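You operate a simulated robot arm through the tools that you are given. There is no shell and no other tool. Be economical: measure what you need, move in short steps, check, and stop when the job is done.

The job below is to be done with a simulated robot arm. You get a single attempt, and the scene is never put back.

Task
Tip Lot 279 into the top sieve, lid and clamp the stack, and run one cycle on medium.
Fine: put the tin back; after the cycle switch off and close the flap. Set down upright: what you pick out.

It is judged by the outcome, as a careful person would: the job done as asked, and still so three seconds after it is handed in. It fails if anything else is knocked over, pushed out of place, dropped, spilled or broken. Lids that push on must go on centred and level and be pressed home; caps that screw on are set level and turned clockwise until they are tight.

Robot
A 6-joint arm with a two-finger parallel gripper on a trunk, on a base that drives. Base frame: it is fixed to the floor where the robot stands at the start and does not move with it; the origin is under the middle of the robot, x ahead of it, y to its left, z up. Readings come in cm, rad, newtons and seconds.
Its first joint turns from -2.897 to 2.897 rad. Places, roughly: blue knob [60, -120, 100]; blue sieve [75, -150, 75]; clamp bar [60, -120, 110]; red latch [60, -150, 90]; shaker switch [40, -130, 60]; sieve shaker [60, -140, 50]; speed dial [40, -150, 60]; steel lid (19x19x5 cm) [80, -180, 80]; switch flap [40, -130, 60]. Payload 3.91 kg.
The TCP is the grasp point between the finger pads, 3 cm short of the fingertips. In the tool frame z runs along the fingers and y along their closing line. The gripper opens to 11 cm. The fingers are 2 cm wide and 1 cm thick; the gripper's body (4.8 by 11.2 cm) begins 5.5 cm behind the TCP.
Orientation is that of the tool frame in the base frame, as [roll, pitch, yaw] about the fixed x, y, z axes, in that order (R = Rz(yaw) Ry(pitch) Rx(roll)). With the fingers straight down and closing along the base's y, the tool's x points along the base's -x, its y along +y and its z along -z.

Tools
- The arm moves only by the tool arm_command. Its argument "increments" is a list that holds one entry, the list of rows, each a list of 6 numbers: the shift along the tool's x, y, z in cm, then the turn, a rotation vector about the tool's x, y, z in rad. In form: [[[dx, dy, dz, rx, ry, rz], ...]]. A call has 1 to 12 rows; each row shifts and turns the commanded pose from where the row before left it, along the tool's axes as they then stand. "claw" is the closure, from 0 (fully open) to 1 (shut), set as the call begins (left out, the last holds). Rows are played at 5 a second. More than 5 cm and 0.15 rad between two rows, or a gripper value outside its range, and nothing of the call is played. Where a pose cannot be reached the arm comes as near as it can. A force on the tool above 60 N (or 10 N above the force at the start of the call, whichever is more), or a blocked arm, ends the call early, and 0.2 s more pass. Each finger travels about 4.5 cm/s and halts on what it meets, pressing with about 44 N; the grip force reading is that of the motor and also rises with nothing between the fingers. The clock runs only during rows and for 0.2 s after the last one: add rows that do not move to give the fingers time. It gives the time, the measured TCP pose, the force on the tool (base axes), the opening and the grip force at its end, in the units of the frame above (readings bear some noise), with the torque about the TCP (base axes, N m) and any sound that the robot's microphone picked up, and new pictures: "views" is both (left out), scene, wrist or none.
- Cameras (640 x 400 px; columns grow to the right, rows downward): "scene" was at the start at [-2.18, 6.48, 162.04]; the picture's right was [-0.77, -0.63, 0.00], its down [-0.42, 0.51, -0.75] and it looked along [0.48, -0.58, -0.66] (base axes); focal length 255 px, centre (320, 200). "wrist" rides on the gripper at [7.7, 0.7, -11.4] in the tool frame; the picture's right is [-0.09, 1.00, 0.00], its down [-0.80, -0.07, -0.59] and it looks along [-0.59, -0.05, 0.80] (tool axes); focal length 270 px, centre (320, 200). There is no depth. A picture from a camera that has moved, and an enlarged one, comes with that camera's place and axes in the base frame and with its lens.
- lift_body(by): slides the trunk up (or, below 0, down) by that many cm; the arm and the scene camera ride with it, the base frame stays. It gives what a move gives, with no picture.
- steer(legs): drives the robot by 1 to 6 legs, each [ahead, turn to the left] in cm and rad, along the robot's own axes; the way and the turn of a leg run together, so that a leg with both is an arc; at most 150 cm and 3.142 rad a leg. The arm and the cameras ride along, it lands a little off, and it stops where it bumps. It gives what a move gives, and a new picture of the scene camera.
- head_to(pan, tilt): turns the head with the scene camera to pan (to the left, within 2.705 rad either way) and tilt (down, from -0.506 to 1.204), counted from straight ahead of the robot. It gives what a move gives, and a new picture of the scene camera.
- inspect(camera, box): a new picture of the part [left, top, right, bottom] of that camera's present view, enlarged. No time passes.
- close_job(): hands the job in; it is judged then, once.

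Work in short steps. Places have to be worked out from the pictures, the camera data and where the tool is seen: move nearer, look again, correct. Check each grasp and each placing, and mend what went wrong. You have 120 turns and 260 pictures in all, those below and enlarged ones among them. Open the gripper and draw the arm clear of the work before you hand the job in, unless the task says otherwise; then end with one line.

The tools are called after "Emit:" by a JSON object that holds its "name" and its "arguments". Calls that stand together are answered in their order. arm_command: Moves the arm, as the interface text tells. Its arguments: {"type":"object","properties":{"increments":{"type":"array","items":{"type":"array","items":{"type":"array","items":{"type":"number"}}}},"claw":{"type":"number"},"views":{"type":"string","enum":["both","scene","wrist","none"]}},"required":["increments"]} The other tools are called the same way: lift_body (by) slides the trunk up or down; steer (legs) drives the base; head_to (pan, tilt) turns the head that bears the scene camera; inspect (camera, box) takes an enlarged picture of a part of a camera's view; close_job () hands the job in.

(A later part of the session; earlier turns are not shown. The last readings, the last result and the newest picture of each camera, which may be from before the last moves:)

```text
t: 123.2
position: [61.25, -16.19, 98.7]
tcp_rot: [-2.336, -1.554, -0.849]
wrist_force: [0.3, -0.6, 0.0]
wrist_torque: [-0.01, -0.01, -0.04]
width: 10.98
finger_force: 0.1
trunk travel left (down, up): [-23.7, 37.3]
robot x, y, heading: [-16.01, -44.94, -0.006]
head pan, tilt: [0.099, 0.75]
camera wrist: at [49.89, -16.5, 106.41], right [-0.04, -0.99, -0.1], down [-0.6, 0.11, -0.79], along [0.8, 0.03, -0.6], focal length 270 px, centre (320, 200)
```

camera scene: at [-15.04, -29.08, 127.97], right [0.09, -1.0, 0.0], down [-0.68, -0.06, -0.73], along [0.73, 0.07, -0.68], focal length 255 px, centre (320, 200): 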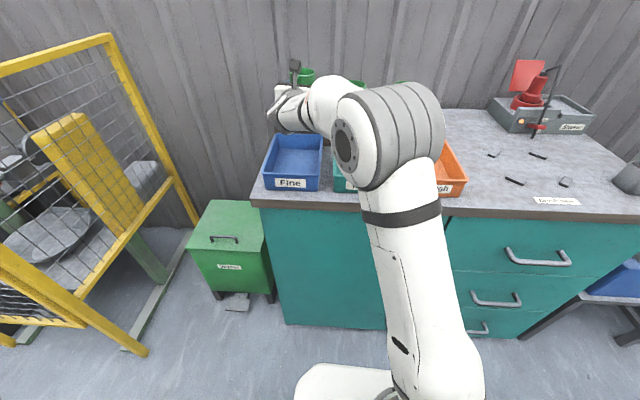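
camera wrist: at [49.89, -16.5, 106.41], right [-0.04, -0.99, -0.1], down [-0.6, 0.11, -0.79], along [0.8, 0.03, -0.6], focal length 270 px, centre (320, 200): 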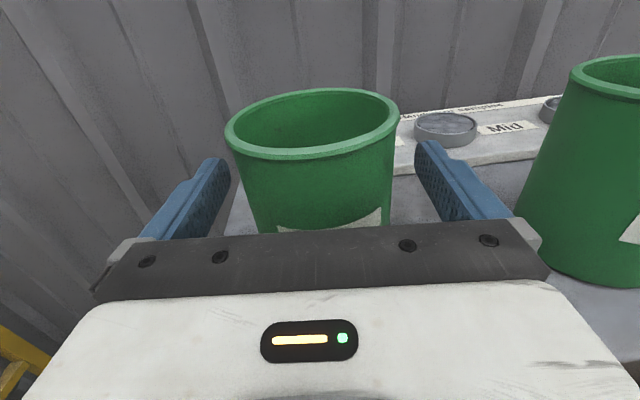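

Tin stands upright on its spot, fingers clear. Back the base away straight and verify.

Emit:
{"name": "steer", "arguments": {"legs": [[-20, 0]]}}

Emit:
{"name": "arm_command", "arguments": {"increments": [[[0, 0, 0, 0, 0, 0]]], "views": "wrist"}}

Emit:
{"name": "head_to", "arguments": {"pan": 2.6, "tilt": 0.7}}

Emit:
{"name": "head_to", "arguments": {"pan": -2.5, "tilt": 0.7}}

```text
t: 124.8
position: [41.45, -15.84, 98.71]
tcp_rot: [-2.332, -1.556, -0.847]
wrist_force: [0.4, 1.2, -0.1]
wrist_torque: [0.0, -0.01, -0.02]
width: 10.99
finger_force: 0.1
trunk travel left (down, up): [-23.7, 37.3]
robot x, y, heading: [-35.14, -44.84, -0.002]
head pan, tilt: [0.099, 0.75]
camera scene: at [-34.75, -28.97, 127.96], right [0.1, -1.0, 0.0], down [-0.68, -0.06, -0.73], along [0.73, 0.07, -0.68], focal length 255 px, centre (320, 200)
```

scene: 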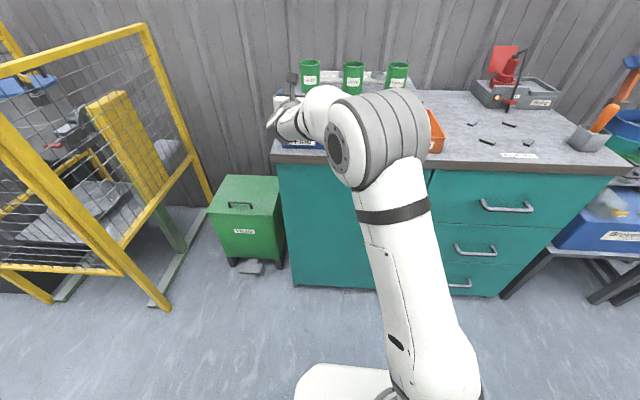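

```text
t: 125.2
position: [41.41, -15.93, 98.76]
tcp_rot: [-2.302, -1.556, -0.879]
wrist_force: [0.9, 0.6, 0.0]
wrist_torque: [0.02, 0.0, 0.0]
width: 11.01
finger_force: 0.1
trunk travel left (down, up): [-23.7, 37.3]
robot x, y, heading: [-35.28, -44.51, -0.002]
head pan, tilt: [0.099, 0.75]
camera wrist: at [30.09, -16.19, 106.43], right [-0.04, -0.99, -0.1], down [-0.6, 0.1, -0.79], along [0.8, 0.03, -0.6], focal length 270 px, centre (320, 200)
```

wrist: 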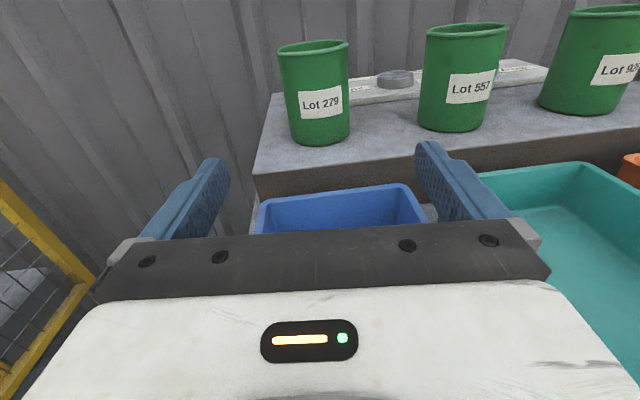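

```text
t: 127.5
position: [41.49, -15.91, 98.74]
tcp_rot: [-2.325, -1.556, -0.855]
wrist_force: [-0.6, -0.2, -0.3]
wrist_torque: [-0.01, 0.02, 0.01]
width: 10.97
finger_force: 0.1
trunk travel left (down, up): [-23.7, 37.3]
robot x, y, heading: [-35.49, -44.95, -0.003]
head pan, tilt: [2.601, 0.7]
camera scene: at [-50.28, -25.35, 128.39], right [0.52, 0.85, 0.0], down [0.55, -0.33, -0.77], along [-0.65, 0.4, -0.64], focal length 255 px, centre (320, 200)
```

scene: 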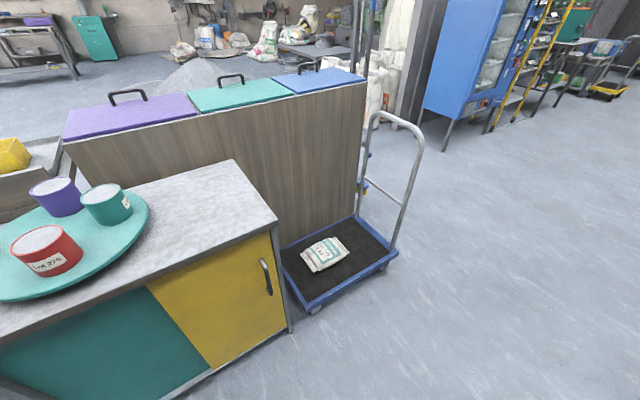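

```text
t: 131.5
position: [41.58, -15.87, 98.7]
tcp_rot: [-2.327, -1.555, -0.855]
wrist_force: [0.2, -1.1, 1.0]
wrist_torque: [0.01, 0.02, -0.02]
width: 11.02
finger_force: 0.0
trunk travel left (down, up): [-23.7, 37.3]
robot x, y, heading: [-35.66, -44.62, -0.002]
head pan, tilt: [-2.499, 0.7]
camera scene: at [-49.84, -34.82, 128.39], right [-0.6, 0.8, 0.0], down [0.52, 0.38, -0.77], along [-0.61, -0.46, -0.64], focal length 255 px, centre (320, 200)
```

scene: 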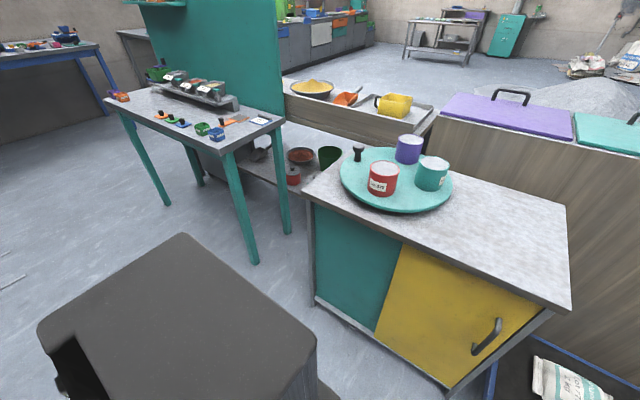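

Tin is back and everything behind is intact. Raise the trunk and bring the tool back to fingers-down (reverse rotation) for lid, clamp and controls.

Emit:
{"name": "lift_body", "arguments": {"by": 22}}

Emit:
{"name": "arm_command", "arguments": {"increments": [[[0, 0, 0, -0.1, 0, 0.1], [0, 0, 0, -0.1, 0, 0.1], [0, 0, 0, -0.1, 0, 0.1], [0, 0, 0, -0.1, 0, 0.1], [0, 0, 0, -0.1, 0, 0.1], [0, 0, 0, -0.1, 0, 0.1], [0, 0, 0, -0.1, 0, 0.1], [0, 0, 0, -0.1, 0, 0.1], [0, 0, 0, -0.1, 0, 0.1], [0, 0, 0, -0.1, 0, 0.1], [0, 0, 0, -0.1, 0, 0.1]]], "views": "none"}}

Emit:
{"name": "arm_command", "arguments": {"increments": [[[0, 0, 0, -0.1, 0, 0.1], [0, 0, 0, -0.1, 0, 0.1], [0, 0, 0, -0.1, 0, 0.1], [0, 0, 0, -0.1, 0, 0.1], [0, 0, 0, -0.1, 0, 0.1], [0, 0, 0, -0.1, 0, 0.1], [0, 0, 0, -0.1, 0, 0.1], [0, 0, 0, -0.1, 0, 0.1], [0, 0, 0, -0.1, 0, 0.1], [0, 0, 0, -0.1, 0, 0.1], [0, 0, 0, -0.1, 0, 0.1]]], "views": "none"}}

Emit:
{"name": "head_to", "arguments": {"pan": -0.9, "tilt": 0.6}}

```text
t: 133.8
position: [41.42, -15.74, 120.69]
tcp_rot: [-2.33, -1.555, -0.85]
wrist_force: [0.7, 0.2, -0.8]
wrist_torque: [-0.01, -0.02, 0.0]
width: 11.01
finger_force: 0.1
trunk travel left (down, up): [-45.7, 15.3]
robot x, y, heading: [-35.31, -44.64, -0.008]
head pan, tilt: [-2.499, 0.7]
```

```text
t: 136.2
position: [38.05, -16.72, 118.41]
tcp_rot: [-2.199, -0.53, -2.209]
wrist_force: [-1.3, -0.2, 0.0]
wrist_torque: [-0.01, -0.01, -0.03]
width: 11.03
finger_force: 0.1
out of reach, approached as far as the arm can: row 10, 11
trunk travel left (down, up): [-45.7, 15.3]
robot x, y, heading: [-35.68, -44.84, -0.007]
head pan, tilt: [-2.499, 0.7]
```

```text
t: 138.6
position: [34.61, -19.02, 114.3]
tcp_rot: [-3.133, -0.012, 3.122]
wrist_force: [0.5, 0.4, -0.2]
wrist_torque: [-0.02, 0.01, -0.02]
width: 10.99
finger_force: 0.1
out of reach, approached as far as the arm can: row 1, 2, 4, 5, 6, 8
trunk travel left (down, up): [-45.7, 15.3]
robot x, y, heading: [-35.75, -44.86, -0.001]
head pan, tilt: [-2.499, 0.7]
```

```text
t: 140.3
position: [34.45, -19.13, 114.48]
tcp_rot: [-3.132, -0.012, 3.124]
wrist_force: [-0.2, 0.2, 0.3]
wrist_torque: [0.0, 0.03, 0.0]
width: 10.99
finger_force: 0.0
trunk travel left (down, up): [-45.7, 15.3]
robot x, y, heading: [-35.53, -44.73, -0.005]
head pan, tilt: [-0.901, 0.6]
camera scene: at [-37.55, -36.71, 151.25], right [-0.79, -0.62, 0.0], down [-0.35, 0.44, -0.82], along [0.51, -0.65, -0.57], focal length 255 px, centre (320, 200)
```

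scene: 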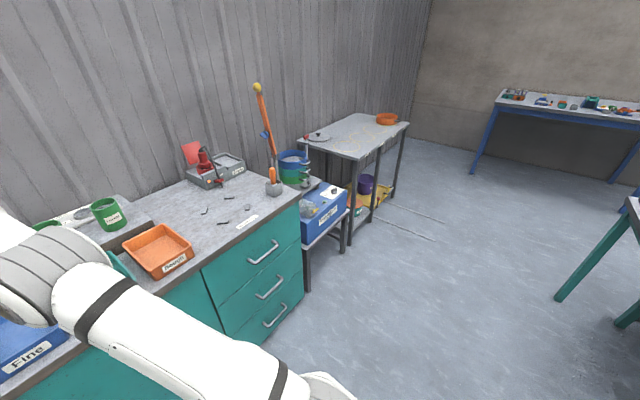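

Fingers are down. Tuck the arm in, then drive to the shaker/lid area by a route with a diagonal approach.

Emit:
{"name": "arm_command", "arguments": {"increments": [[[4, -4, 0, 0, 0, 0], [4, -4, 0, 0, 0, 0], [4, -4, 0, 0, 0, 0], [4, -4, 0, 0, 0, 0], [4, -4, 0, 0, 0, 0]]], "views": "none"}}

Emit:
{"name": "steer", "arguments": {"legs": [[0, -1.57], [100, 0], [0, 0.67], [30, 0], [0, 0.9]]}}

```text
refused: row 1 steps farther than a row can; nothing moved
```

```text
t: 143.1
position: [23.84, -90.0, 114.62]
tcp_rot: [-3.133, -0.009, 2.115]
wrist_force: [1.5, 0.6, 0.4]
wrist_torque: [-0.07, 0.04, -0.01]
width: 10.98
finger_force: 0.1
trunk travel left (down, up): [-45.7, 15.3]
robot x, y, heading: [-31.8, -41.96, -1.0]
head pan, tilt: [-0.901, 0.6]
stopped in leg 1: the robot was blocked; the commanded pose is now the measured one
camera scene: at [-25.92, -35.74, 151.24], right [-0.95, 0.33, 0.0], down [0.18, 0.53, -0.83], along [-0.27, -0.78, -0.56], focal length 255 px, centre (320, 200)
```

scene: 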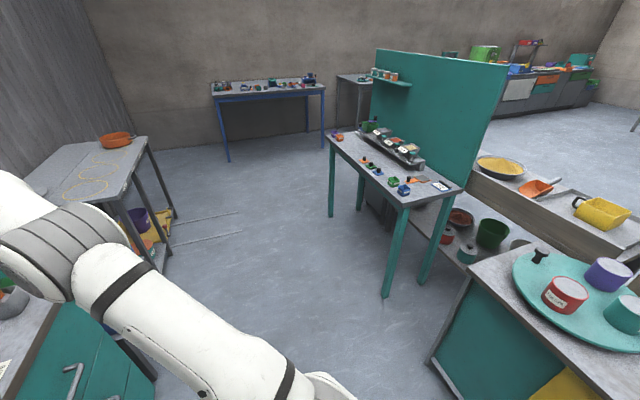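

The bumps fit a long rear-right corner (~68 cm) grazing the furniture behind, so I must keep further from it. Tuck the arm, then drive diagonally to about (−14,−165) and turn there.

Emit:
{"name": "arm_command", "arguments": {"increments": [[[3.4, -3.4, 0, 0, 0, 0], [3.4, -3.4, 0, 0, 0, 0], [3.4, -3.4, 0, 0, 0, 0], [3.4, -3.4, 0, 0, 0, 0], [3.4, -3.4, 0, 0, 0, 0]]], "views": "none"}}

Emit:
{"name": "steer", "arguments": {"legs": [[12, 0], [0, -0.45], [112, 0]]}}

```text
t: 144.3
position: [0.17, -84.33, 114.53]
tcp_rot: [-3.133, -0.01, 2.112]
wrist_force: [0.2, 0.0, 0.2]
wrist_torque: [0.0, -0.01, 0.0]
width: 10.98
finger_force: 0.2
trunk travel left (down, up): [-45.7, 15.3]
robot x, y, heading: [-31.93, -41.7, -1.004]
head pan, tilt: [-0.901, 0.6]
```

```text
t: 152.2
position: [-0.39, -216.41, 114.59]
tcp_rot: [-3.134, -0.01, 1.67]
wrist_force: [0.5, -1.4, 0.3]
wrist_torque: [0.01, -0.04, -0.02]
width: 11.0
finger_force: 0.1
trunk travel left (down, up): [-45.7, 15.3]
robot x, y, heading: [-10.52, -164.18, -1.454]
head pan, tilt: [-0.901, 0.6]
camera scene: at [-2.89, -161.34, 151.25], right [-0.71, 0.71, 0.0], down [0.4, 0.4, -0.82], along [-0.58, -0.58, -0.57], focal length 255 px, centre (320, 200)
```

scene: 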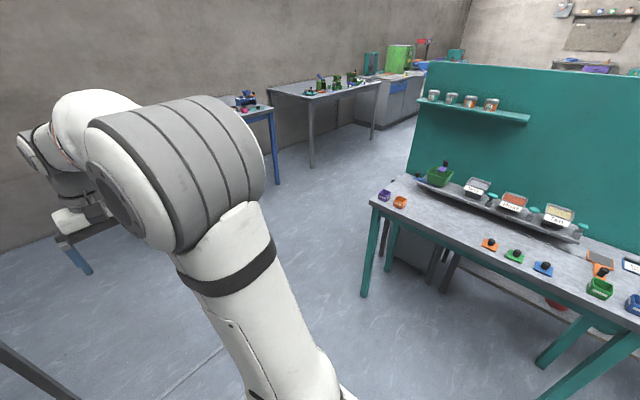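

Now at (−10.5,−164). The table behind is undisturbed. Turn left to face the shaker and look at it.

Emit:
{"name": "steer", "arguments": {"legs": [[0, 1.454]]}}

Emit:
{"name": "head_to", "arguments": {"pan": 0.3, "tilt": 0.8}}

Emit:
{"name": "inspect", "arguments": {"camera": "scene", "box": [230, 130, 410, 330]}}

```text
t: 156.2
position: [42.47, -161.04, 114.59]
tcp_rot: [-3.133, -0.01, 3.111]
wrist_force: [-0.1, -1.1, 0.4]
wrist_torque: [0.01, -0.01, 0.02]
width: 11.0
finger_force: 0.1
trunk travel left (down, up): [-45.7, 15.3]
robot x, y, heading: [-10.64, -166.96, -0.022]
head pan, tilt: [-0.901, 0.6]
camera scene: at [-12.54, -158.99, 151.25], right [-0.8, -0.6, 0.0], down [-0.34, 0.45, -0.83], along [0.5, -0.66, -0.56], focal length 255 px, centre (320, 200)
```

scene: 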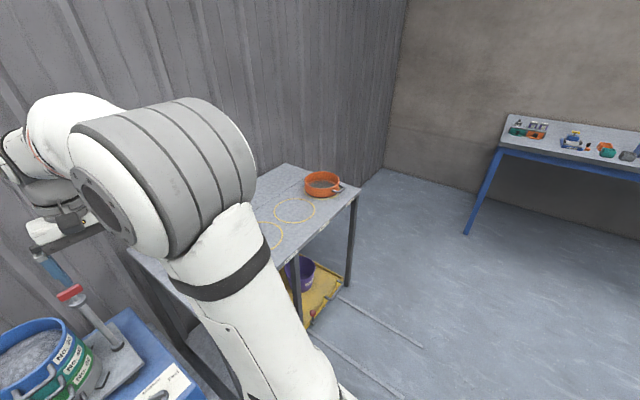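

```text
t: 157.6
position: [42.34, -161.08, 114.6]
tcp_rot: [-3.133, -0.012, 3.11]
wrist_force: [-0.3, 0.0, -0.2]
wrist_torque: [0.01, 0.0, 0.01]
width: 11.01
finger_force: 0.0
trunk travel left (down, up): [-45.7, 15.3]
robot x, y, heading: [-10.33, -167.13, -0.018]
head pan, tilt: [0.3, 0.799]
camera scene: at [-10.1, -149.75, 149.57], right [0.27, -0.96, 0.0], down [-0.69, -0.2, -0.7], along [0.67, 0.19, -0.72], focal length 255 px, centre (320, 200)
```

scene: 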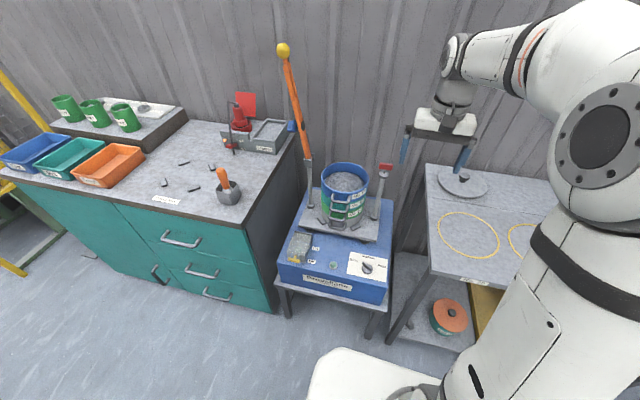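

```text
2.00 times, centred on (320, 230) of scene
camera zoom: at [-10.1, -149.75, 149.57], right [0.27, -0.96, 0.0], down [-0.69, -0.2, -0.7], along [0.67, 0.19, -0.72], focal length 510 px, centre (320, 140)
```

zoom: 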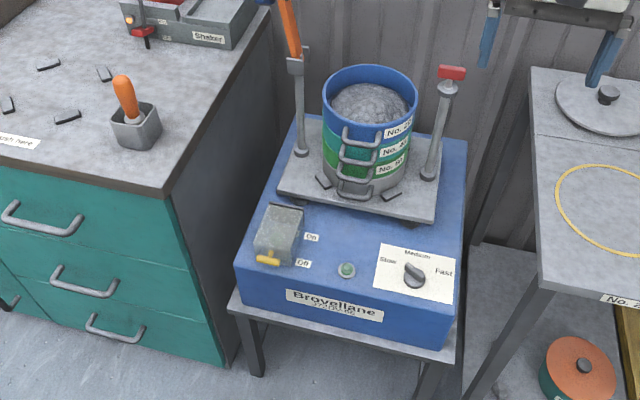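

No spill visible; the lid knob triangulates to ≈(79,−183.4,83). Drive 12 cm closer and bring the gripper above the lid.

Emit:
{"name": "steer", "arguments": {"legs": [[12, 0.02]]}}

Emit:
{"name": "arm_command", "arguments": {"increments": [[[-4, -3, 0, 0, 0, 0], [-4, -3, 0, 0, 0, 0], [-4, -3, 0, 0, 0, 0], [-3, -4, 0, 0, 0, 0], [-2, -4, 0, 0, 0, 0], [-1, -4, 0, 0, 0, 0], [0, 0, 0, 0, 0, 0]]], "views": "both"}}

```text
t: 158.8
position: [54.49, -160.24, 114.62]
tcp_rot: [-3.132, -0.013, 3.126]
wrist_force: [0.0, 0.4, 0.6]
wrist_torque: [-0.04, 0.02, 0.02]
width: 10.99
finger_force: 0.1
trunk travel left (down, up): [-45.7, 15.3]
robot x, y, heading: [1.93, -167.25, -0.001]
head pan, tilt: [0.3, 0.799]
camera scene: at [1.87, -150.13, 149.56], right [0.29, -0.96, 0.0], down [-0.69, -0.21, -0.7], along [0.67, 0.2, -0.72], focal length 255 px, centre (320, 200)
```

scene: 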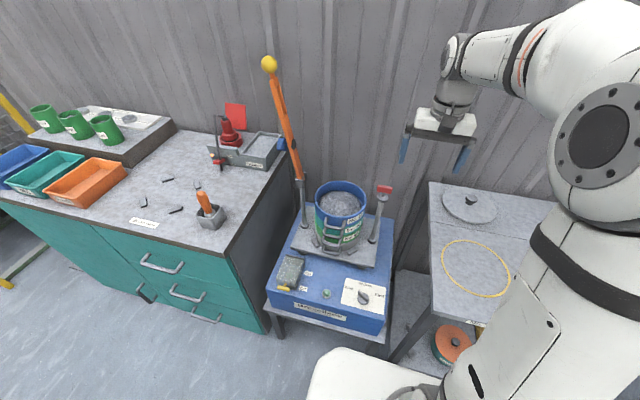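

```text
t: 160.4
position: [72.09, -181.84, 114.42]
tcp_rot: [-3.133, -0.009, 3.126]
wrist_force: [-0.4, -0.6, 0.4]
wrist_torque: [0.05, 0.02, 0.02]
width: 10.99
finger_force: 0.1
trunk travel left (down, up): [-45.7, 15.3]
robot x, y, heading: [1.65, -167.31, -0.006]
head pan, tilt: [0.3, 0.799]
camera scene: at [1.76, -150.16, 149.57], right [0.29, -0.96, 0.0], down [-0.69, -0.21, -0.7], along [0.67, 0.2, -0.72], focal length 255 px, centre (320, 200)
camera wrist: at [64.45, -180.9, 125.92], right [0.1, 0.99, -0.01], down [0.81, -0.08, 0.59], along [0.58, -0.07, -0.81], focal length 270 px, centre (320, 200)
```

scene: 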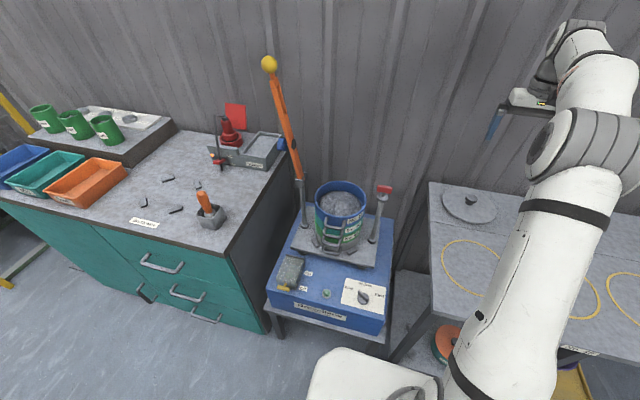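
wrist: 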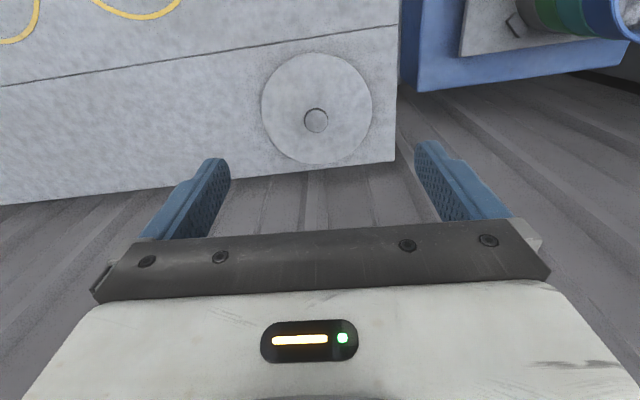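

Knob confirmed at ≈(79,−183.5). Move over it and lower with the trunk.

Emit:
{"name": "arm_command", "arguments": {"increments": [[[-3.5, -0.8, 0, 0, 0, 0], [-3.4, -0.9, 0, 0, 0, 0], [0, 0, 0, 0, 0, 0]]], "views": "none"}}

Emit:
{"name": "lift_body", "arguments": {"by": -18}}

Emit:
{"name": "arm_command", "arguments": {"increments": [[[0, 0, 0, 0, 0, 0]]], "claw": 0.45, "views": "wrist"}}

```text
t: 161.2
position: [76.7, -182.84, 113.55]
tcp_rot: [-3.133, -0.016, 3.125]
wrist_force: [0.4, 0.0, 0.5]
wrist_torque: [0.02, 0.02, 0.05]
width: 11.0
finger_force: 0.0
out of reach, approached as far as the arm can: row 2
trunk travel left (down, up): [-45.7, 15.3]
robot x, y, heading: [1.69, -167.09, -0.006]
head pan, tilt: [0.3, 0.799]
```

```text
t: 163.2
position: [76.53, -182.85, 95.83]
tcp_rot: [-3.133, -0.011, 3.126]
wrist_force: [1.1, 0.0, -0.6]
wrist_torque: [0.0, -0.01, -0.01]
width: 11.0
finger_force: 0.1
trunk travel left (down, up): [-27.7, 33.3]
robot x, y, heading: [1.65, -167.76, -0.003]
head pan, tilt: [0.3, 0.799]
```

```text
t: 163.6
position: [76.48, -182.91, 95.72]
tcp_rot: [-3.131, -0.01, 3.126]
wrist_force: [0.2, 0.7, 0.5]
wrist_torque: [0.03, -0.03, -0.02]
width: 7.52
finger_force: 0.1
trunk travel left (down, up): [-27.7, 33.3]
robot x, y, heading: [1.31, -167.6, -0.002]
head pan, tilt: [0.3, 0.799]
camera wrist: at [68.99, -182.05, 107.22], right [0.1, 0.99, -0.01], down [0.81, -0.08, 0.59], along [0.58, -0.07, -0.81], focal length 270 px, centre (320, 200)
```

wrist: 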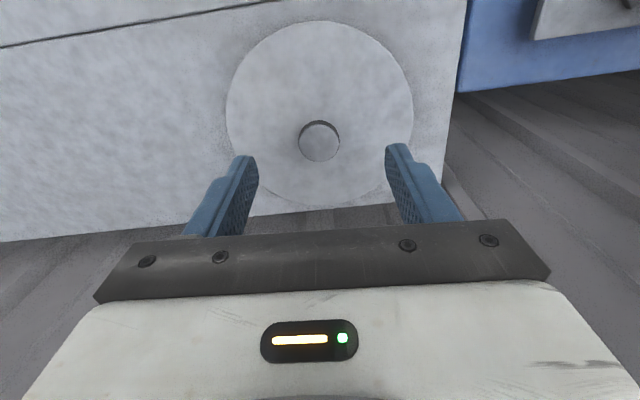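

Need ~2.8 cm more in x: nudge the base 3 cm forward, then recheck.

Emit:
{"name": "steer", "arguments": {"legs": [[3, 0]]}}

Emit:
{"name": "arm_command", "arguments": {"increments": [[[0, -0.4, 2.5, 0, 0, 0], [0, 0, 2.5, 0, 0, 0], [0, 0, 0, 0, 0, 0]]], "views": "wrist"}}

```text
t: 164.4
position: [79.65, -182.92, 95.77]
tcp_rot: [-3.132, -0.014, 3.128]
wrist_force: [0.0, 0.0, -0.7]
wrist_torque: [-0.01, 0.0, 0.01]
width: 6.07
finger_force: 0.2
trunk travel left (down, up): [-27.7, 33.3]
robot x, y, heading: [4.72, -167.4, -0.006]
head pan, tilt: [0.3, 0.799]
camera scene: at [4.91, -150.14, 131.56], right [0.29, -0.96, 0.0], down [-0.69, -0.21, -0.7], along [0.67, 0.2, -0.72], focal length 255 px, centre (320, 200)
```

scene: 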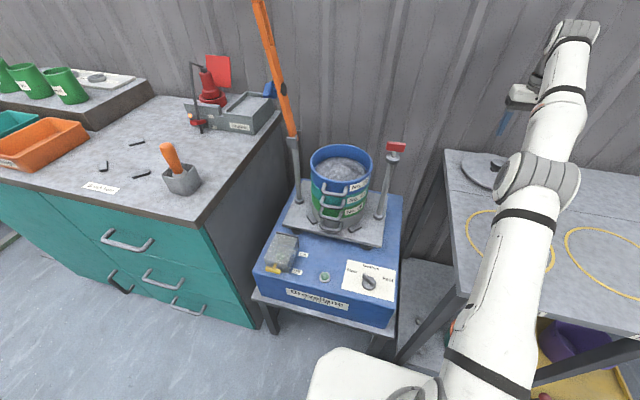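

```text
t: 165.2
position: [79.6, -183.27, 90.73]
tcp_rot: [-3.133, -0.011, 3.125]
wrist_force: [-0.2, -0.7, 0.1]
wrist_torque: [-0.03, 0.01, 0.0]
width: 6.05
finger_force: 0.1
trunk travel left (down, up): [-27.7, 33.3]
robot x, y, heading: [4.6, -167.46, -0.003]
head pan, tilt: [0.3, 0.799]
camera wrist: at [71.98, -182.42, 102.1], right [0.1, 0.99, -0.01], down [0.81, -0.08, 0.59], along [0.58, -0.07, -0.81], focal length 270 px, centre (320, 200)
```

wrist: 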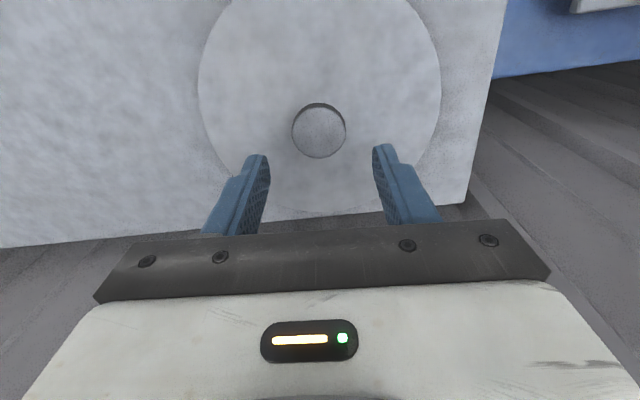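

Knob Ø≈3.9 at ≈(79.2,−183.4), top z≈83.8. Lower to z≈86 and look at finger alignment.

Emit:
{"name": "arm_command", "arguments": {"increments": [[[0.2, -0.1, 2.3, 0, 0, 0], [0.1, 0, 2.3, 0, 0, 0], [0, 0, 0, 0, 0, 0]]], "views": "wrist"}}

```text
t: 166.0
position: [79.13, -183.59, 85.93]
tcp_rot: [-3.133, -0.011, 3.127]
wrist_force: [-0.2, 0.3, 0.4]
wrist_torque: [-0.02, -0.01, 0.0]
width: 6.08
finger_force: 0.0
trunk travel left (down, up): [-27.7, 33.3]
robot x, y, heading: [4.78, -167.36, -0.0]
head pan, tilt: [0.3, 0.799]
camera wrist: at [71.55, -182.64, 97.44], right [0.1, 0.99, -0.01], down [0.81, -0.08, 0.59], along [0.58, -0.07, -0.81], focal length 270 px, centre (320, 200)
```

wrist: 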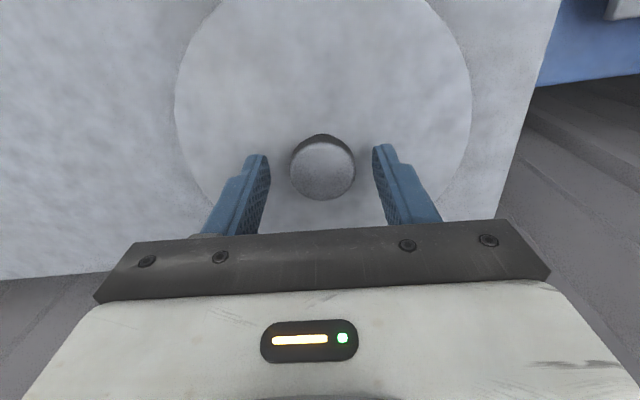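

Well centred. Lower further in small steps, watching for contact with the lid plate.

Emit:
{"name": "arm_command", "arguments": {"increments": [[[-0.2, 0, 0.8, 0, 0, 0], [0, 0, 0.7, 0, 0, 0], [0, 0, 0, 0, 0, 0]]], "views": "wrist"}}

Emit:
{"name": "inspect", "arguments": {"camera": "scene", "box": [430, 60, 590, 220]}}

```text
t: 166.8
position: [79.53, -183.57, 84.6]
tcp_rot: [-3.133, -0.011, 3.126]
wrist_force: [-0.9, -0.1, 1.9]
wrist_torque: [0.09, -0.02, 0.05]
width: 6.02
finger_force: 0.0
trunk travel left (down, up): [-27.7, 33.3]
robot x, y, heading: [4.4, -167.3, -0.005]
head pan, tilt: [0.3, 0.799]
camera wrist: at [71.82, -182.69, 96.1], right [0.1, 0.99, -0.01], down [0.81, -0.08, 0.59], along [0.58, -0.07, -0.81], focal length 270 px, centre (320, 200)
```

wrist: 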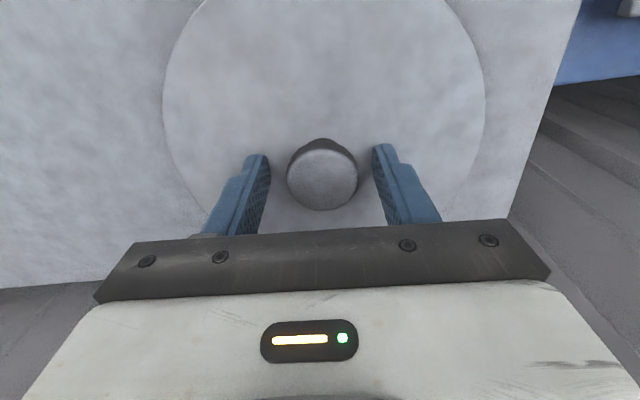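

```text
2.50 times, centred on (510, 140) of scene
camera zoom: at [4.88, -150.14, 131.57], right [0.29, -0.96, 0.0], down [-0.69, -0.21, -0.7], along [0.67, 0.2, -0.72], focal length 637 px, centre (-155, 350)
```

zoom: 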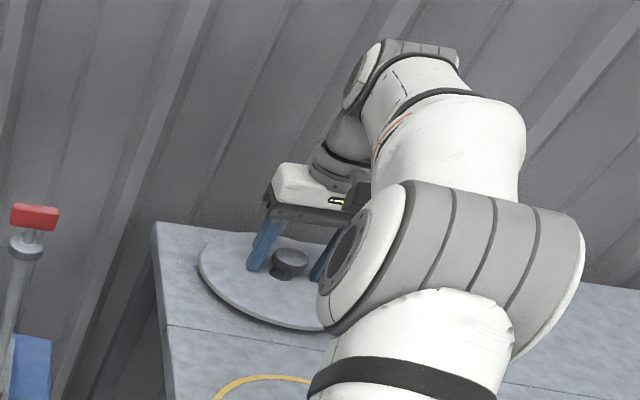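

Fingertips touch the lid plate. Raise 0.3 and close on the knob.

Emit:
{"name": "arm_command", "arguments": {"increments": [[[0, 0, -0.3, 0, 0, 0], [0, 0, 0, 0, 0, 0]]], "views": "none"}}

Emit:
{"name": "arm_command", "arguments": {"increments": [[[0, 0, 0, 0, 0, 0], [0, 0, 0, 0, 0, 0], [0, 0, 0, 0, 0, 0], [0, 0, 0, 0, 0, 0]]], "claw": 1.0, "views": "wrist"}}

```text
t: 167.4
position: [79.55, -183.65, 84.84]
tcp_rot: [-3.134, -0.011, 3.125]
wrist_force: [0.2, 0.1, 1.1]
wrist_torque: [-0.01, 0.01, 0.02]
width: 6.06
finger_force: 0.0
trunk travel left (down, up): [-27.7, 33.3]
robot x, y, heading: [4.57, -167.73, 0.0]
head pan, tilt: [0.3, 0.799]
```

```text
t: 168.4
position: [79.59, -183.5, 84.9]
tcp_rot: [-3.133, -0.011, 3.125]
wrist_force: [-0.1, -0.1, 0.5]
wrist_torque: [0.18, -0.02, 0.0]
width: 3.75
finger_force: 44.0
trunk travel left (down, up): [-27.7, 33.3]
robot x, y, heading: [4.52, -167.35, -0.002]
head pan, tilt: [0.3, 0.799]
camera wrist: at [71.93, -182.66, 96.38], right [0.1, 0.99, -0.01], down [0.81, -0.08, 0.59], along [0.58, -0.07, -0.81], focal length 270 px, centre (320, 200)
```

wrist: 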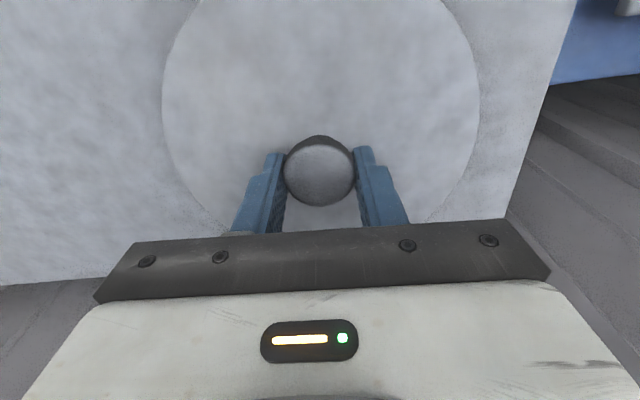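

Knob gripped. Lift with the trunk to clear the clamp posts.

Emit:
{"name": "lift_body", "arguments": {"by": 24}}

Emit:
{"name": "arm_command", "arguments": {"increments": [[[3.5, 3.5, 0, 0, 0, 0], [3.5, 3.5, 0, 0, 0, 0], [2.5, 4, 0, 0, 0, 0], [2, 4.5, 0, 0, 0, 0], [2, 4.5, 0, 0, 0, 0], [1, 4.5, 0, 0, 0, 0], [1, 4.5, 0, 0, 0, 0], [0, 4.5, 0, 0, 0, 0], [0, 4.5, 0, 0, 0, 0], [0, 4.5, 0, 0, 0, 0], [0, 0, 0, 0, 0, 0]]], "views": "both"}}

```text
t: 170.9
position: [79.54, -183.58, 108.9]
tcp_rot: [-3.133, -0.011, 3.127]
wrist_force: [0.2, -0.1, -2.4]
wrist_torque: [-0.02, 0.0, -0.01]
width: 3.7
finger_force: 43.9
trunk travel left (down, up): [-51.7, 9.3]
robot x, y, heading: [4.8, -167.27, -0.002]
head pan, tilt: [0.3, 0.799]
```

```text
t: 173.3
position: [64.92, -140.55, 108.85]
tcp_rot: [-3.132, -0.012, 3.124]
wrist_force: [0.3, 0.3, -2.3]
wrist_torque: [0.01, -0.02, 0.01]
width: 3.73
finger_force: 44.1
trunk travel left (down, up): [-51.7, 9.3]
robot x, y, heading: [5.02, -167.7, -0.0]
head pan, tilt: [0.3, 0.799]
camera scene: at [4.92, -150.12, 155.56], right [0.29, -0.96, 0.0], down [-0.69, -0.21, -0.7], along [0.67, 0.2, -0.72], focal length 255 px, centre (320, 200)
camera wrist: at [57.38, -139.68, 120.29], right [0.1, 0.99, -0.01], down [0.81, -0.08, 0.59], along [0.58, -0.07, -0.81], focal length 270 px, centre (320, 200)
```

scene: 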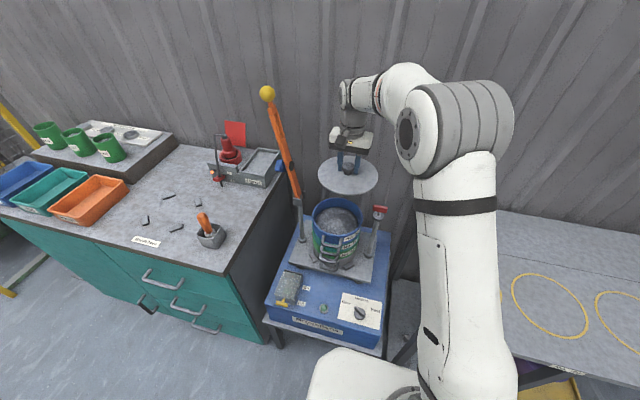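
wrist: 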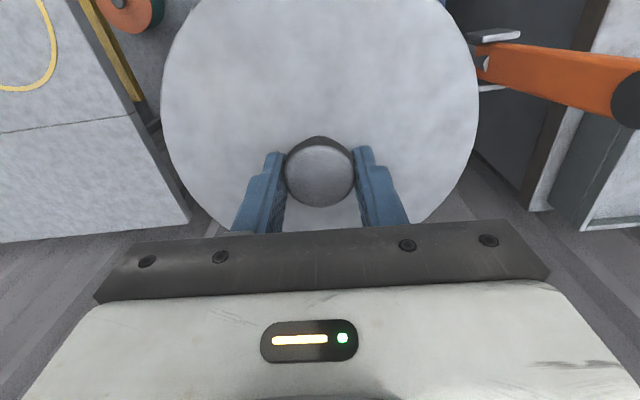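

Zoom to compare lid and sieve positions precisely.

Emit:
{"name": "inspect", "arguments": {"camera": "scene", "box": [270, 130, 420, 300]}}

```text
2.35 times, centred on (345, 215) of scene
camera zoom: at [4.92, -150.12, 155.56], right [0.29, -0.96, 0.0], down [-0.69, -0.21, -0.7], along [0.67, 0.2, -0.72], focal length 600 px, centre (261, 165)
```

zoom: 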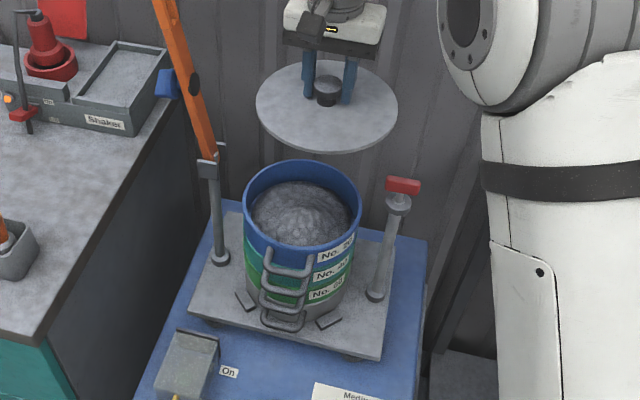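

Shift to the estimated sieve centre (64.3,−138.6), lower to ~3 cm above the rim, and compare again.

Emit:
{"name": "arm_command", "arguments": {"increments": [[[0.6, 1.9, 0, 0, 0, 0], [0, 0, 0, 0, 0, 0]]], "views": "none"}}

Emit:
{"name": "lift_body", "arguments": {"by": -13.5}}

Emit:
{"name": "head_to", "arguments": {"pan": 0.25, "tilt": 0.65}}

Emit:
{"name": "inspect", "arguments": {"camera": "scene", "box": [280, 130, 400, 250]}}

```text
t: 173.9
position: [64.33, -138.89, 108.85]
tcp_rot: [-3.134, -0.013, 3.123]
wrist_force: [-0.8, 0.1, -1.6]
wrist_torque: [-0.03, 0.01, 0.01]
width: 3.69
finger_force: 44.1
trunk travel left (down, up): [-51.7, 9.3]
robot x, y, heading: [4.42, -167.46, -0.011]
head pan, tilt: [0.3, 0.799]
```

```text
t: 175.6
position: [64.31, -138.81, 95.37]
tcp_rot: [-3.133, -0.013, 3.126]
wrist_force: [0.9, 0.4, -1.7]
wrist_torque: [0.01, -0.01, 0.0]
width: 3.72
finger_force: 43.5
trunk travel left (down, up): [-38.2, 22.8]
robot x, y, heading: [4.79, -167.32, -0.007]
head pan, tilt: [0.3, 0.799]
```

```text
t: 176.3
position: [64.31, -138.83, 95.49]
tcp_rot: [-3.135, -0.011, 3.126]
wrist_force: [0.4, 0.5, -1.6]
wrist_torque: [-0.03, -0.01, -0.02]
width: 3.74
finger_force: 43.9
trunk travel left (down, up): [-38.2, 22.8]
robot x, y, heading: [4.78, -167.13, -0.005]
head pan, tilt: [0.25, 0.649]
camera scene: at [5.62, -150.37, 143.32], right [0.24, -0.97, 0.0], down [-0.59, -0.15, -0.8], along [0.77, 0.19, -0.61], focal length 255 px, centre (320, 200)
```

scene: 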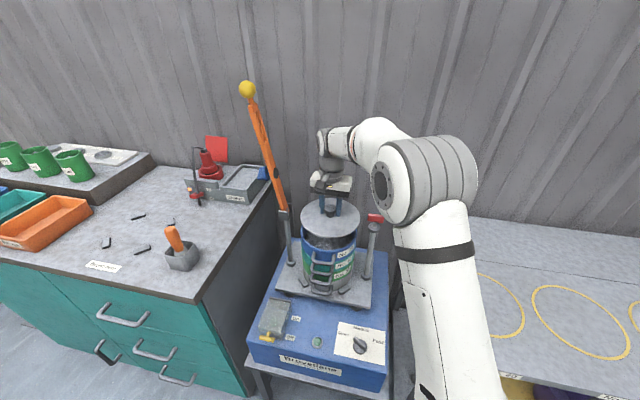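

```text
3.33 times, centred on (340, 190) of scene
camera zoom: at [5.62, -150.37, 143.32], right [0.24, -0.97, 0.0], down [-0.59, -0.15, -0.8], along [0.77, 0.19, -0.61], focal length 850 px, centre (253, 233)
```

zoom: 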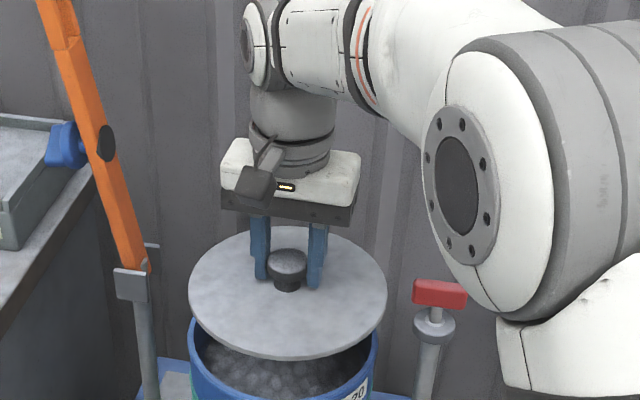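

Lid is ~0.3 cm too far right (−y). Correct, lower 2 cm, and view the whole rim.

Emit:
{"name": "arm_command", "arguments": {"increments": [[[0, 0.3, 0, 0, 0, 0], [0, 0, 1, 0, 0, 0], [0, 0, 1, 0, 0, 0], [0, 0, 0, 0, 0, 0]]], "views": "none"}}

Emit:
{"name": "inspect", "arguments": {"camera": "scene", "box": [280, 185, 380, 305]}}

Emit:
{"name": "head_to", "arguments": {"pan": 0.9, "tilt": 0.65}}

Emit:
{"name": "inspect", "arguments": {"camera": "scene", "box": [480, 150, 640, 310]}}

```text
t: 177.3
position: [64.19, -138.51, 93.28]
tcp_rot: [-3.131, -0.012, 3.126]
wrist_force: [-0.3, 0.2, -3.1]
wrist_torque: [-0.02, 0.02, 0.03]
width: 3.72
finger_force: 43.8
trunk travel left (down, up): [-38.2, 22.8]
robot x, y, heading: [4.64, -167.2, -0.004]
head pan, tilt: [0.25, 0.649]
```

```text
3.33 times, centred on (330, 245) of scene
camera zoom: at [5.63, -150.37, 143.32], right [0.24, -0.97, 0.0], down [-0.59, -0.15, -0.8], along [0.77, 0.19, -0.6], focal length 850 px, centre (287, 50)
```

zoom: 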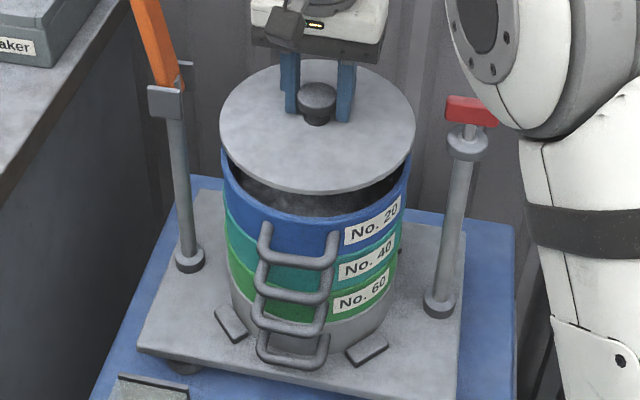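

```text
t: 178.3
position: [64.19, -138.47, 93.26]
tcp_rot: [-3.134, -0.011, 3.125]
wrist_force: [-0.4, 0.3, -2.5]
wrist_torque: [-0.03, 0.01, 0.02]
width: 3.71
finger_force: 44.3
trunk travel left (down, up): [-38.2, 22.8]
robot x, y, heading: [4.81, -167.37, -0.005]
head pan, tilt: [0.901, 0.649]
camera scene: at [2.63, -145.7, 143.32], right [0.78, -0.62, 0.0], down [-0.38, -0.47, -0.8], along [0.5, 0.62, -0.6], focal length 255 px, centre (320, 200)
```

scene: 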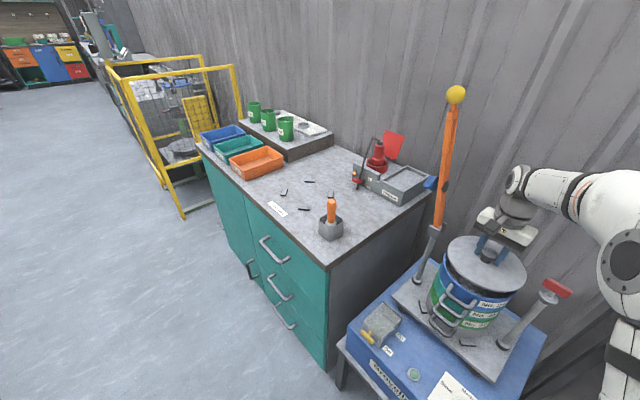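

```text
2.50 times, centred on (560, 230) of scene
camera zoom: at [2.63, -145.7, 143.32], right [0.78, -0.62, 0.0], down [-0.38, -0.47, -0.8], along [0.5, 0.62, -0.6], focal length 637 px, centre (-280, 125)
```

zoom: 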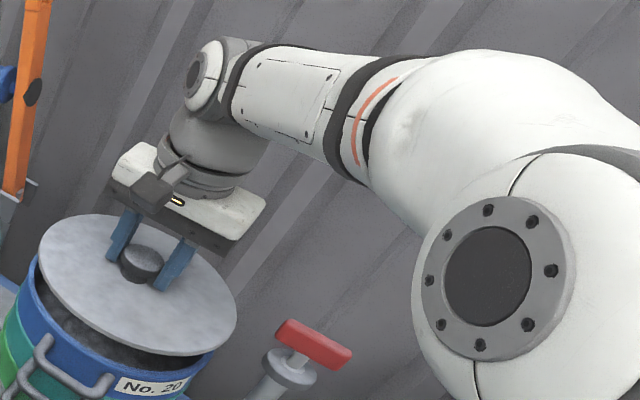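

Lid and sieve agree within a few mm in both views. Lower in small steps and watch the force.

Emit:
{"name": "arm_command", "arguments": {"increments": [[[0, 0, 0.5, 0, 0, 0], [0, 0, 0.5, 0, 0, 0], [0, 0, 0.5, 0, 0, 0], [0, 0, 0, 0, 0, 0]]], "views": "none"}}

Emit:
{"name": "inspect", "arguments": {"camera": "scene", "box": [400, 210, 560, 350]}}

Emit:
{"name": "head_to", "arguments": {"pan": 0.25, "tilt": 0.65}}

Emit:
{"name": "inspect", "arguments": {"camera": "scene", "box": [290, 195, 370, 275]}}

```text
t: 179.3
position: [64.29, -138.49, 91.87]
tcp_rot: [-3.131, -0.012, 3.127]
wrist_force: [-0.4, 0.1, -2.9]
wrist_torque: [0.02, -0.01, 0.01]
width: 3.72
finger_force: 43.9
trunk travel left (down, up): [-38.2, 22.8]
robot x, y, heading: [5.03, -167.15, -0.0]
head pan, tilt: [0.901, 0.649]
```

```text
2.86 times, centred on (480, 280) of scene
camera zoom: at [2.62, -145.7, 143.32], right [0.78, -0.62, 0.0], down [-0.38, -0.47, -0.8], along [0.5, 0.62, -0.6], focal length 728 px, centre (-137, -29)
```

zoom: 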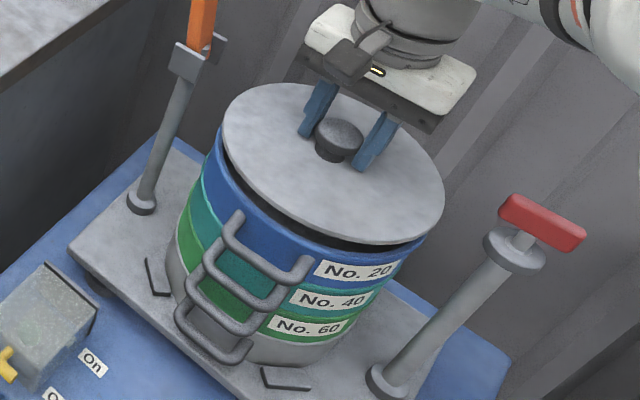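

```text
t: 180.3
position: [64.3, -138.37, 91.89]
tcp_rot: [-3.132, -0.014, 3.126]
wrist_force: [-0.5, -0.1, -2.1]
wrist_torque: [-0.04, -0.02, -0.03]
width: 3.72
finger_force: 44.1
trunk travel left (down, up): [-38.2, 22.8]
robot x, y, heading: [4.53, -167.36, -0.003]
head pan, tilt: [0.25, 0.649]
camera scene: at [5.63, -150.36, 143.32], right [0.24, -0.97, 0.0], down [-0.59, -0.15, -0.8], along [0.77, 0.2, -0.6], focal length 255 px, centre (320, 200)
```

scene: 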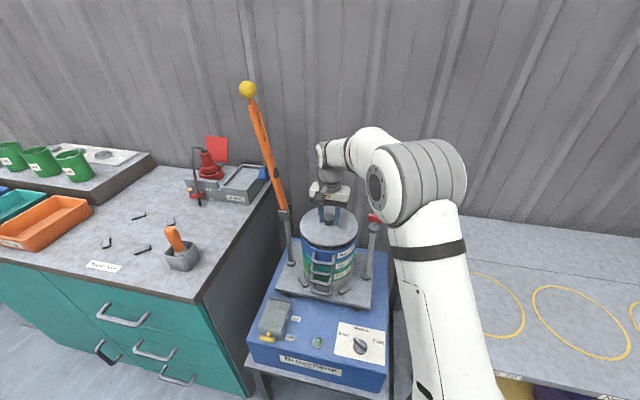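

```text
5.00 times, centred on (330, 235) of scene
camera zoom: at [5.63, -150.36, 143.32], right [0.24, -0.97, 0.0], down [-0.59, -0.15, -0.8], along [0.77, 0.2, -0.6], focal length 1274 px, centre (270, 25)
```

zoom: 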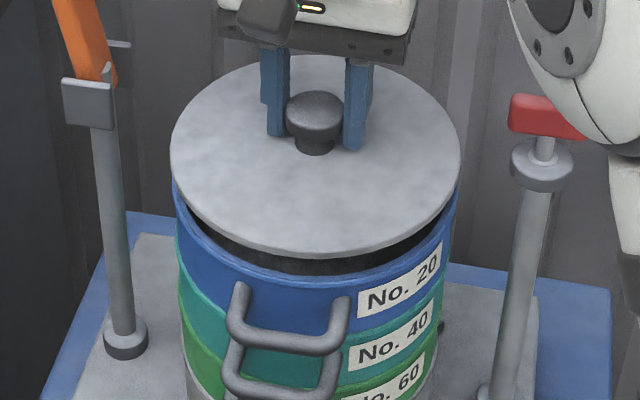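

Close: the second view suggests the lid is ~0.3 cm too far in +x. Correct and lower further, watching force.

Emit:
{"name": "arm_command", "arguments": {"increments": [[[0.3, -0.05, 0.4, 0, 0, 0], [0, 0, 0.4, 0, 0, 0], [0, 0, 0, 0, 0, 0]]], "views": "none"}}

Emit:
{"name": "inspect", "arguments": {"camera": "scene", "box": [290, 195, 370, 275]}}

Emit:
{"name": "head_to", "arguments": {"pan": 0.9, "tilt": 0.65}}

Emit:
{"name": "inspect", "arguments": {"camera": "scene", "box": [430, 220, 530, 320]}}

```text
t: 181.1
position: [63.83, -138.52, 91.09]
tcp_rot: [-3.133, -0.011, 3.125]
wrist_force: [0.5, -0.9, -1.5]
wrist_torque: [0.0, -0.01, 0.02]
width: 3.7
finger_force: 43.8
trunk travel left (down, up): [-38.2, 22.8]
robot x, y, heading: [4.51, -167.7, -0.006]
head pan, tilt: [0.25, 0.649]
```

```text
5.00 times, centred on (330, 235) of scene
camera zoom: at [5.63, -150.37, 143.32], right [0.24, -0.97, 0.0], down [-0.59, -0.15, -0.8], along [0.77, 0.19, -0.6], focal length 1274 px, centre (270, 25)
```

zoom: 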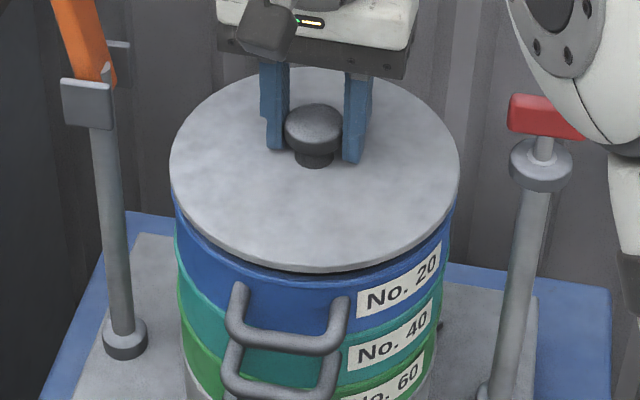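

```text
t: 182.2
position: [63.93, -138.57, 91.05]
tcp_rot: [-3.133, -0.011, 3.126]
wrist_force: [-0.1, 0.0, -1.6]
wrist_torque: [0.0, 0.04, 0.01]
width: 3.73
finger_force: 44.1
trunk travel left (down, up): [-38.2, 22.8]
robot x, y, heading: [4.56, -167.3, -0.002]
head pan, tilt: [0.901, 0.649]
camera scene: at [2.63, -145.7, 143.32], right [0.78, -0.62, 0.0], down [-0.38, -0.47, -0.8], along [0.5, 0.62, -0.6], focal length 255 px, centre (320, 200)
```

scene: 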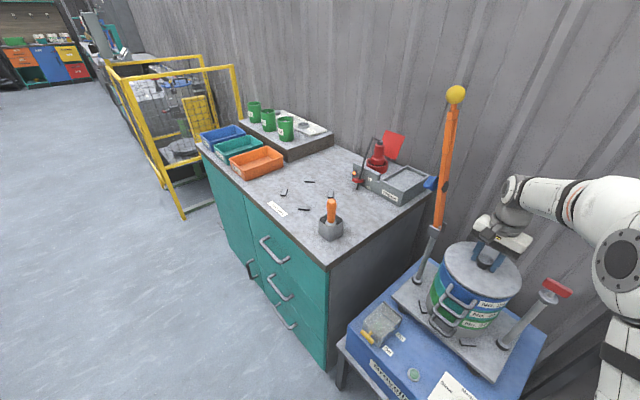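

```text
4.00 times, centred on (480, 270) of scene
camera zoom: at [2.63, -145.7, 143.32], right [0.78, -0.62, 0.0], down [-0.38, -0.47, -0.8], along [0.5, 0.62, -0.6], focal length 1020 px, centre (-320, -80)
```

zoom: 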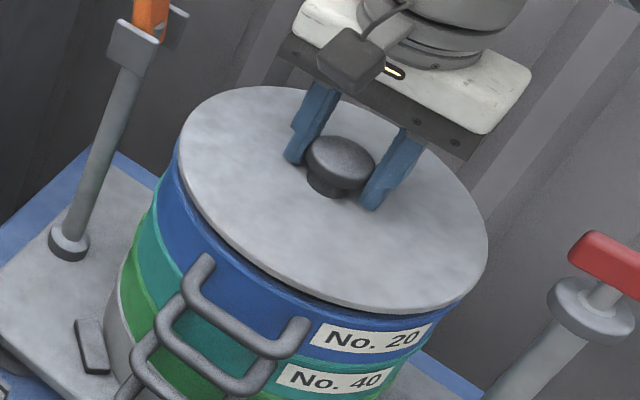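

Aligned within ~2 mm in both views. Lower to contact.

Emit:
{"name": "arm_command", "arguments": {"increments": [[[0.1, 0, 0.3, 0, 0, 0], [0, 0, 0.3, 0, 0, 0], [0, 0, 0, 0, 0, 0]]], "views": "none"}}

Emit:
{"name": "arm_command", "arguments": {"increments": [[[0, 0, 0.25, 0, 0, 0], [0, 0, 0.25, 0, 0, 0], [0, 0, 0, 0, 0, 0]]], "views": "none"}}

Emit:
{"name": "inspect", "arguments": {"camera": "scene", "box": [430, 220, 530, 320]}}

```text
t: 182.9
position: [63.84, -138.6, 90.49]
tcp_rot: [-3.133, -0.011, 3.126]
wrist_force: [0.2, 0.4, -1.3]
wrist_torque: [0.01, 0.02, -0.02]
width: 3.74
finger_force: 44.4
trunk travel left (down, up): [-38.2, 22.8]
robot x, y, heading: [4.81, -167.44, -0.003]
head pan, tilt: [0.901, 0.649]
```

```text
t: 183.8
position: [63.88, -138.55, 89.97]
tcp_rot: [-3.132, -0.012, 3.126]
wrist_force: [0.1, -0.4, -2.9]
wrist_torque: [0.01, 0.0, 0.0]
width: 3.72
finger_force: 43.9
trunk travel left (down, up): [-38.2, 22.8]
robot x, y, heading: [4.64, -167.34, -0.003]
head pan, tilt: [0.901, 0.649]
```

```text
4.00 times, centred on (480, 270) of scene
camera zoom: at [2.62, -145.7, 143.32], right [0.78, -0.62, 0.0], down [-0.38, -0.47, -0.8], along [0.5, 0.62, -0.6], focal length 1020 px, centre (-320, -80)
```

zoom: 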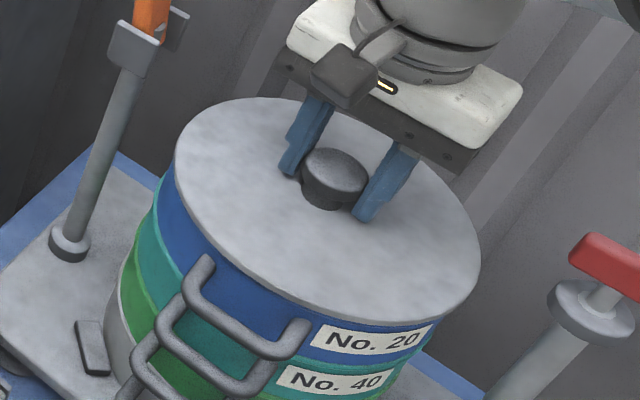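

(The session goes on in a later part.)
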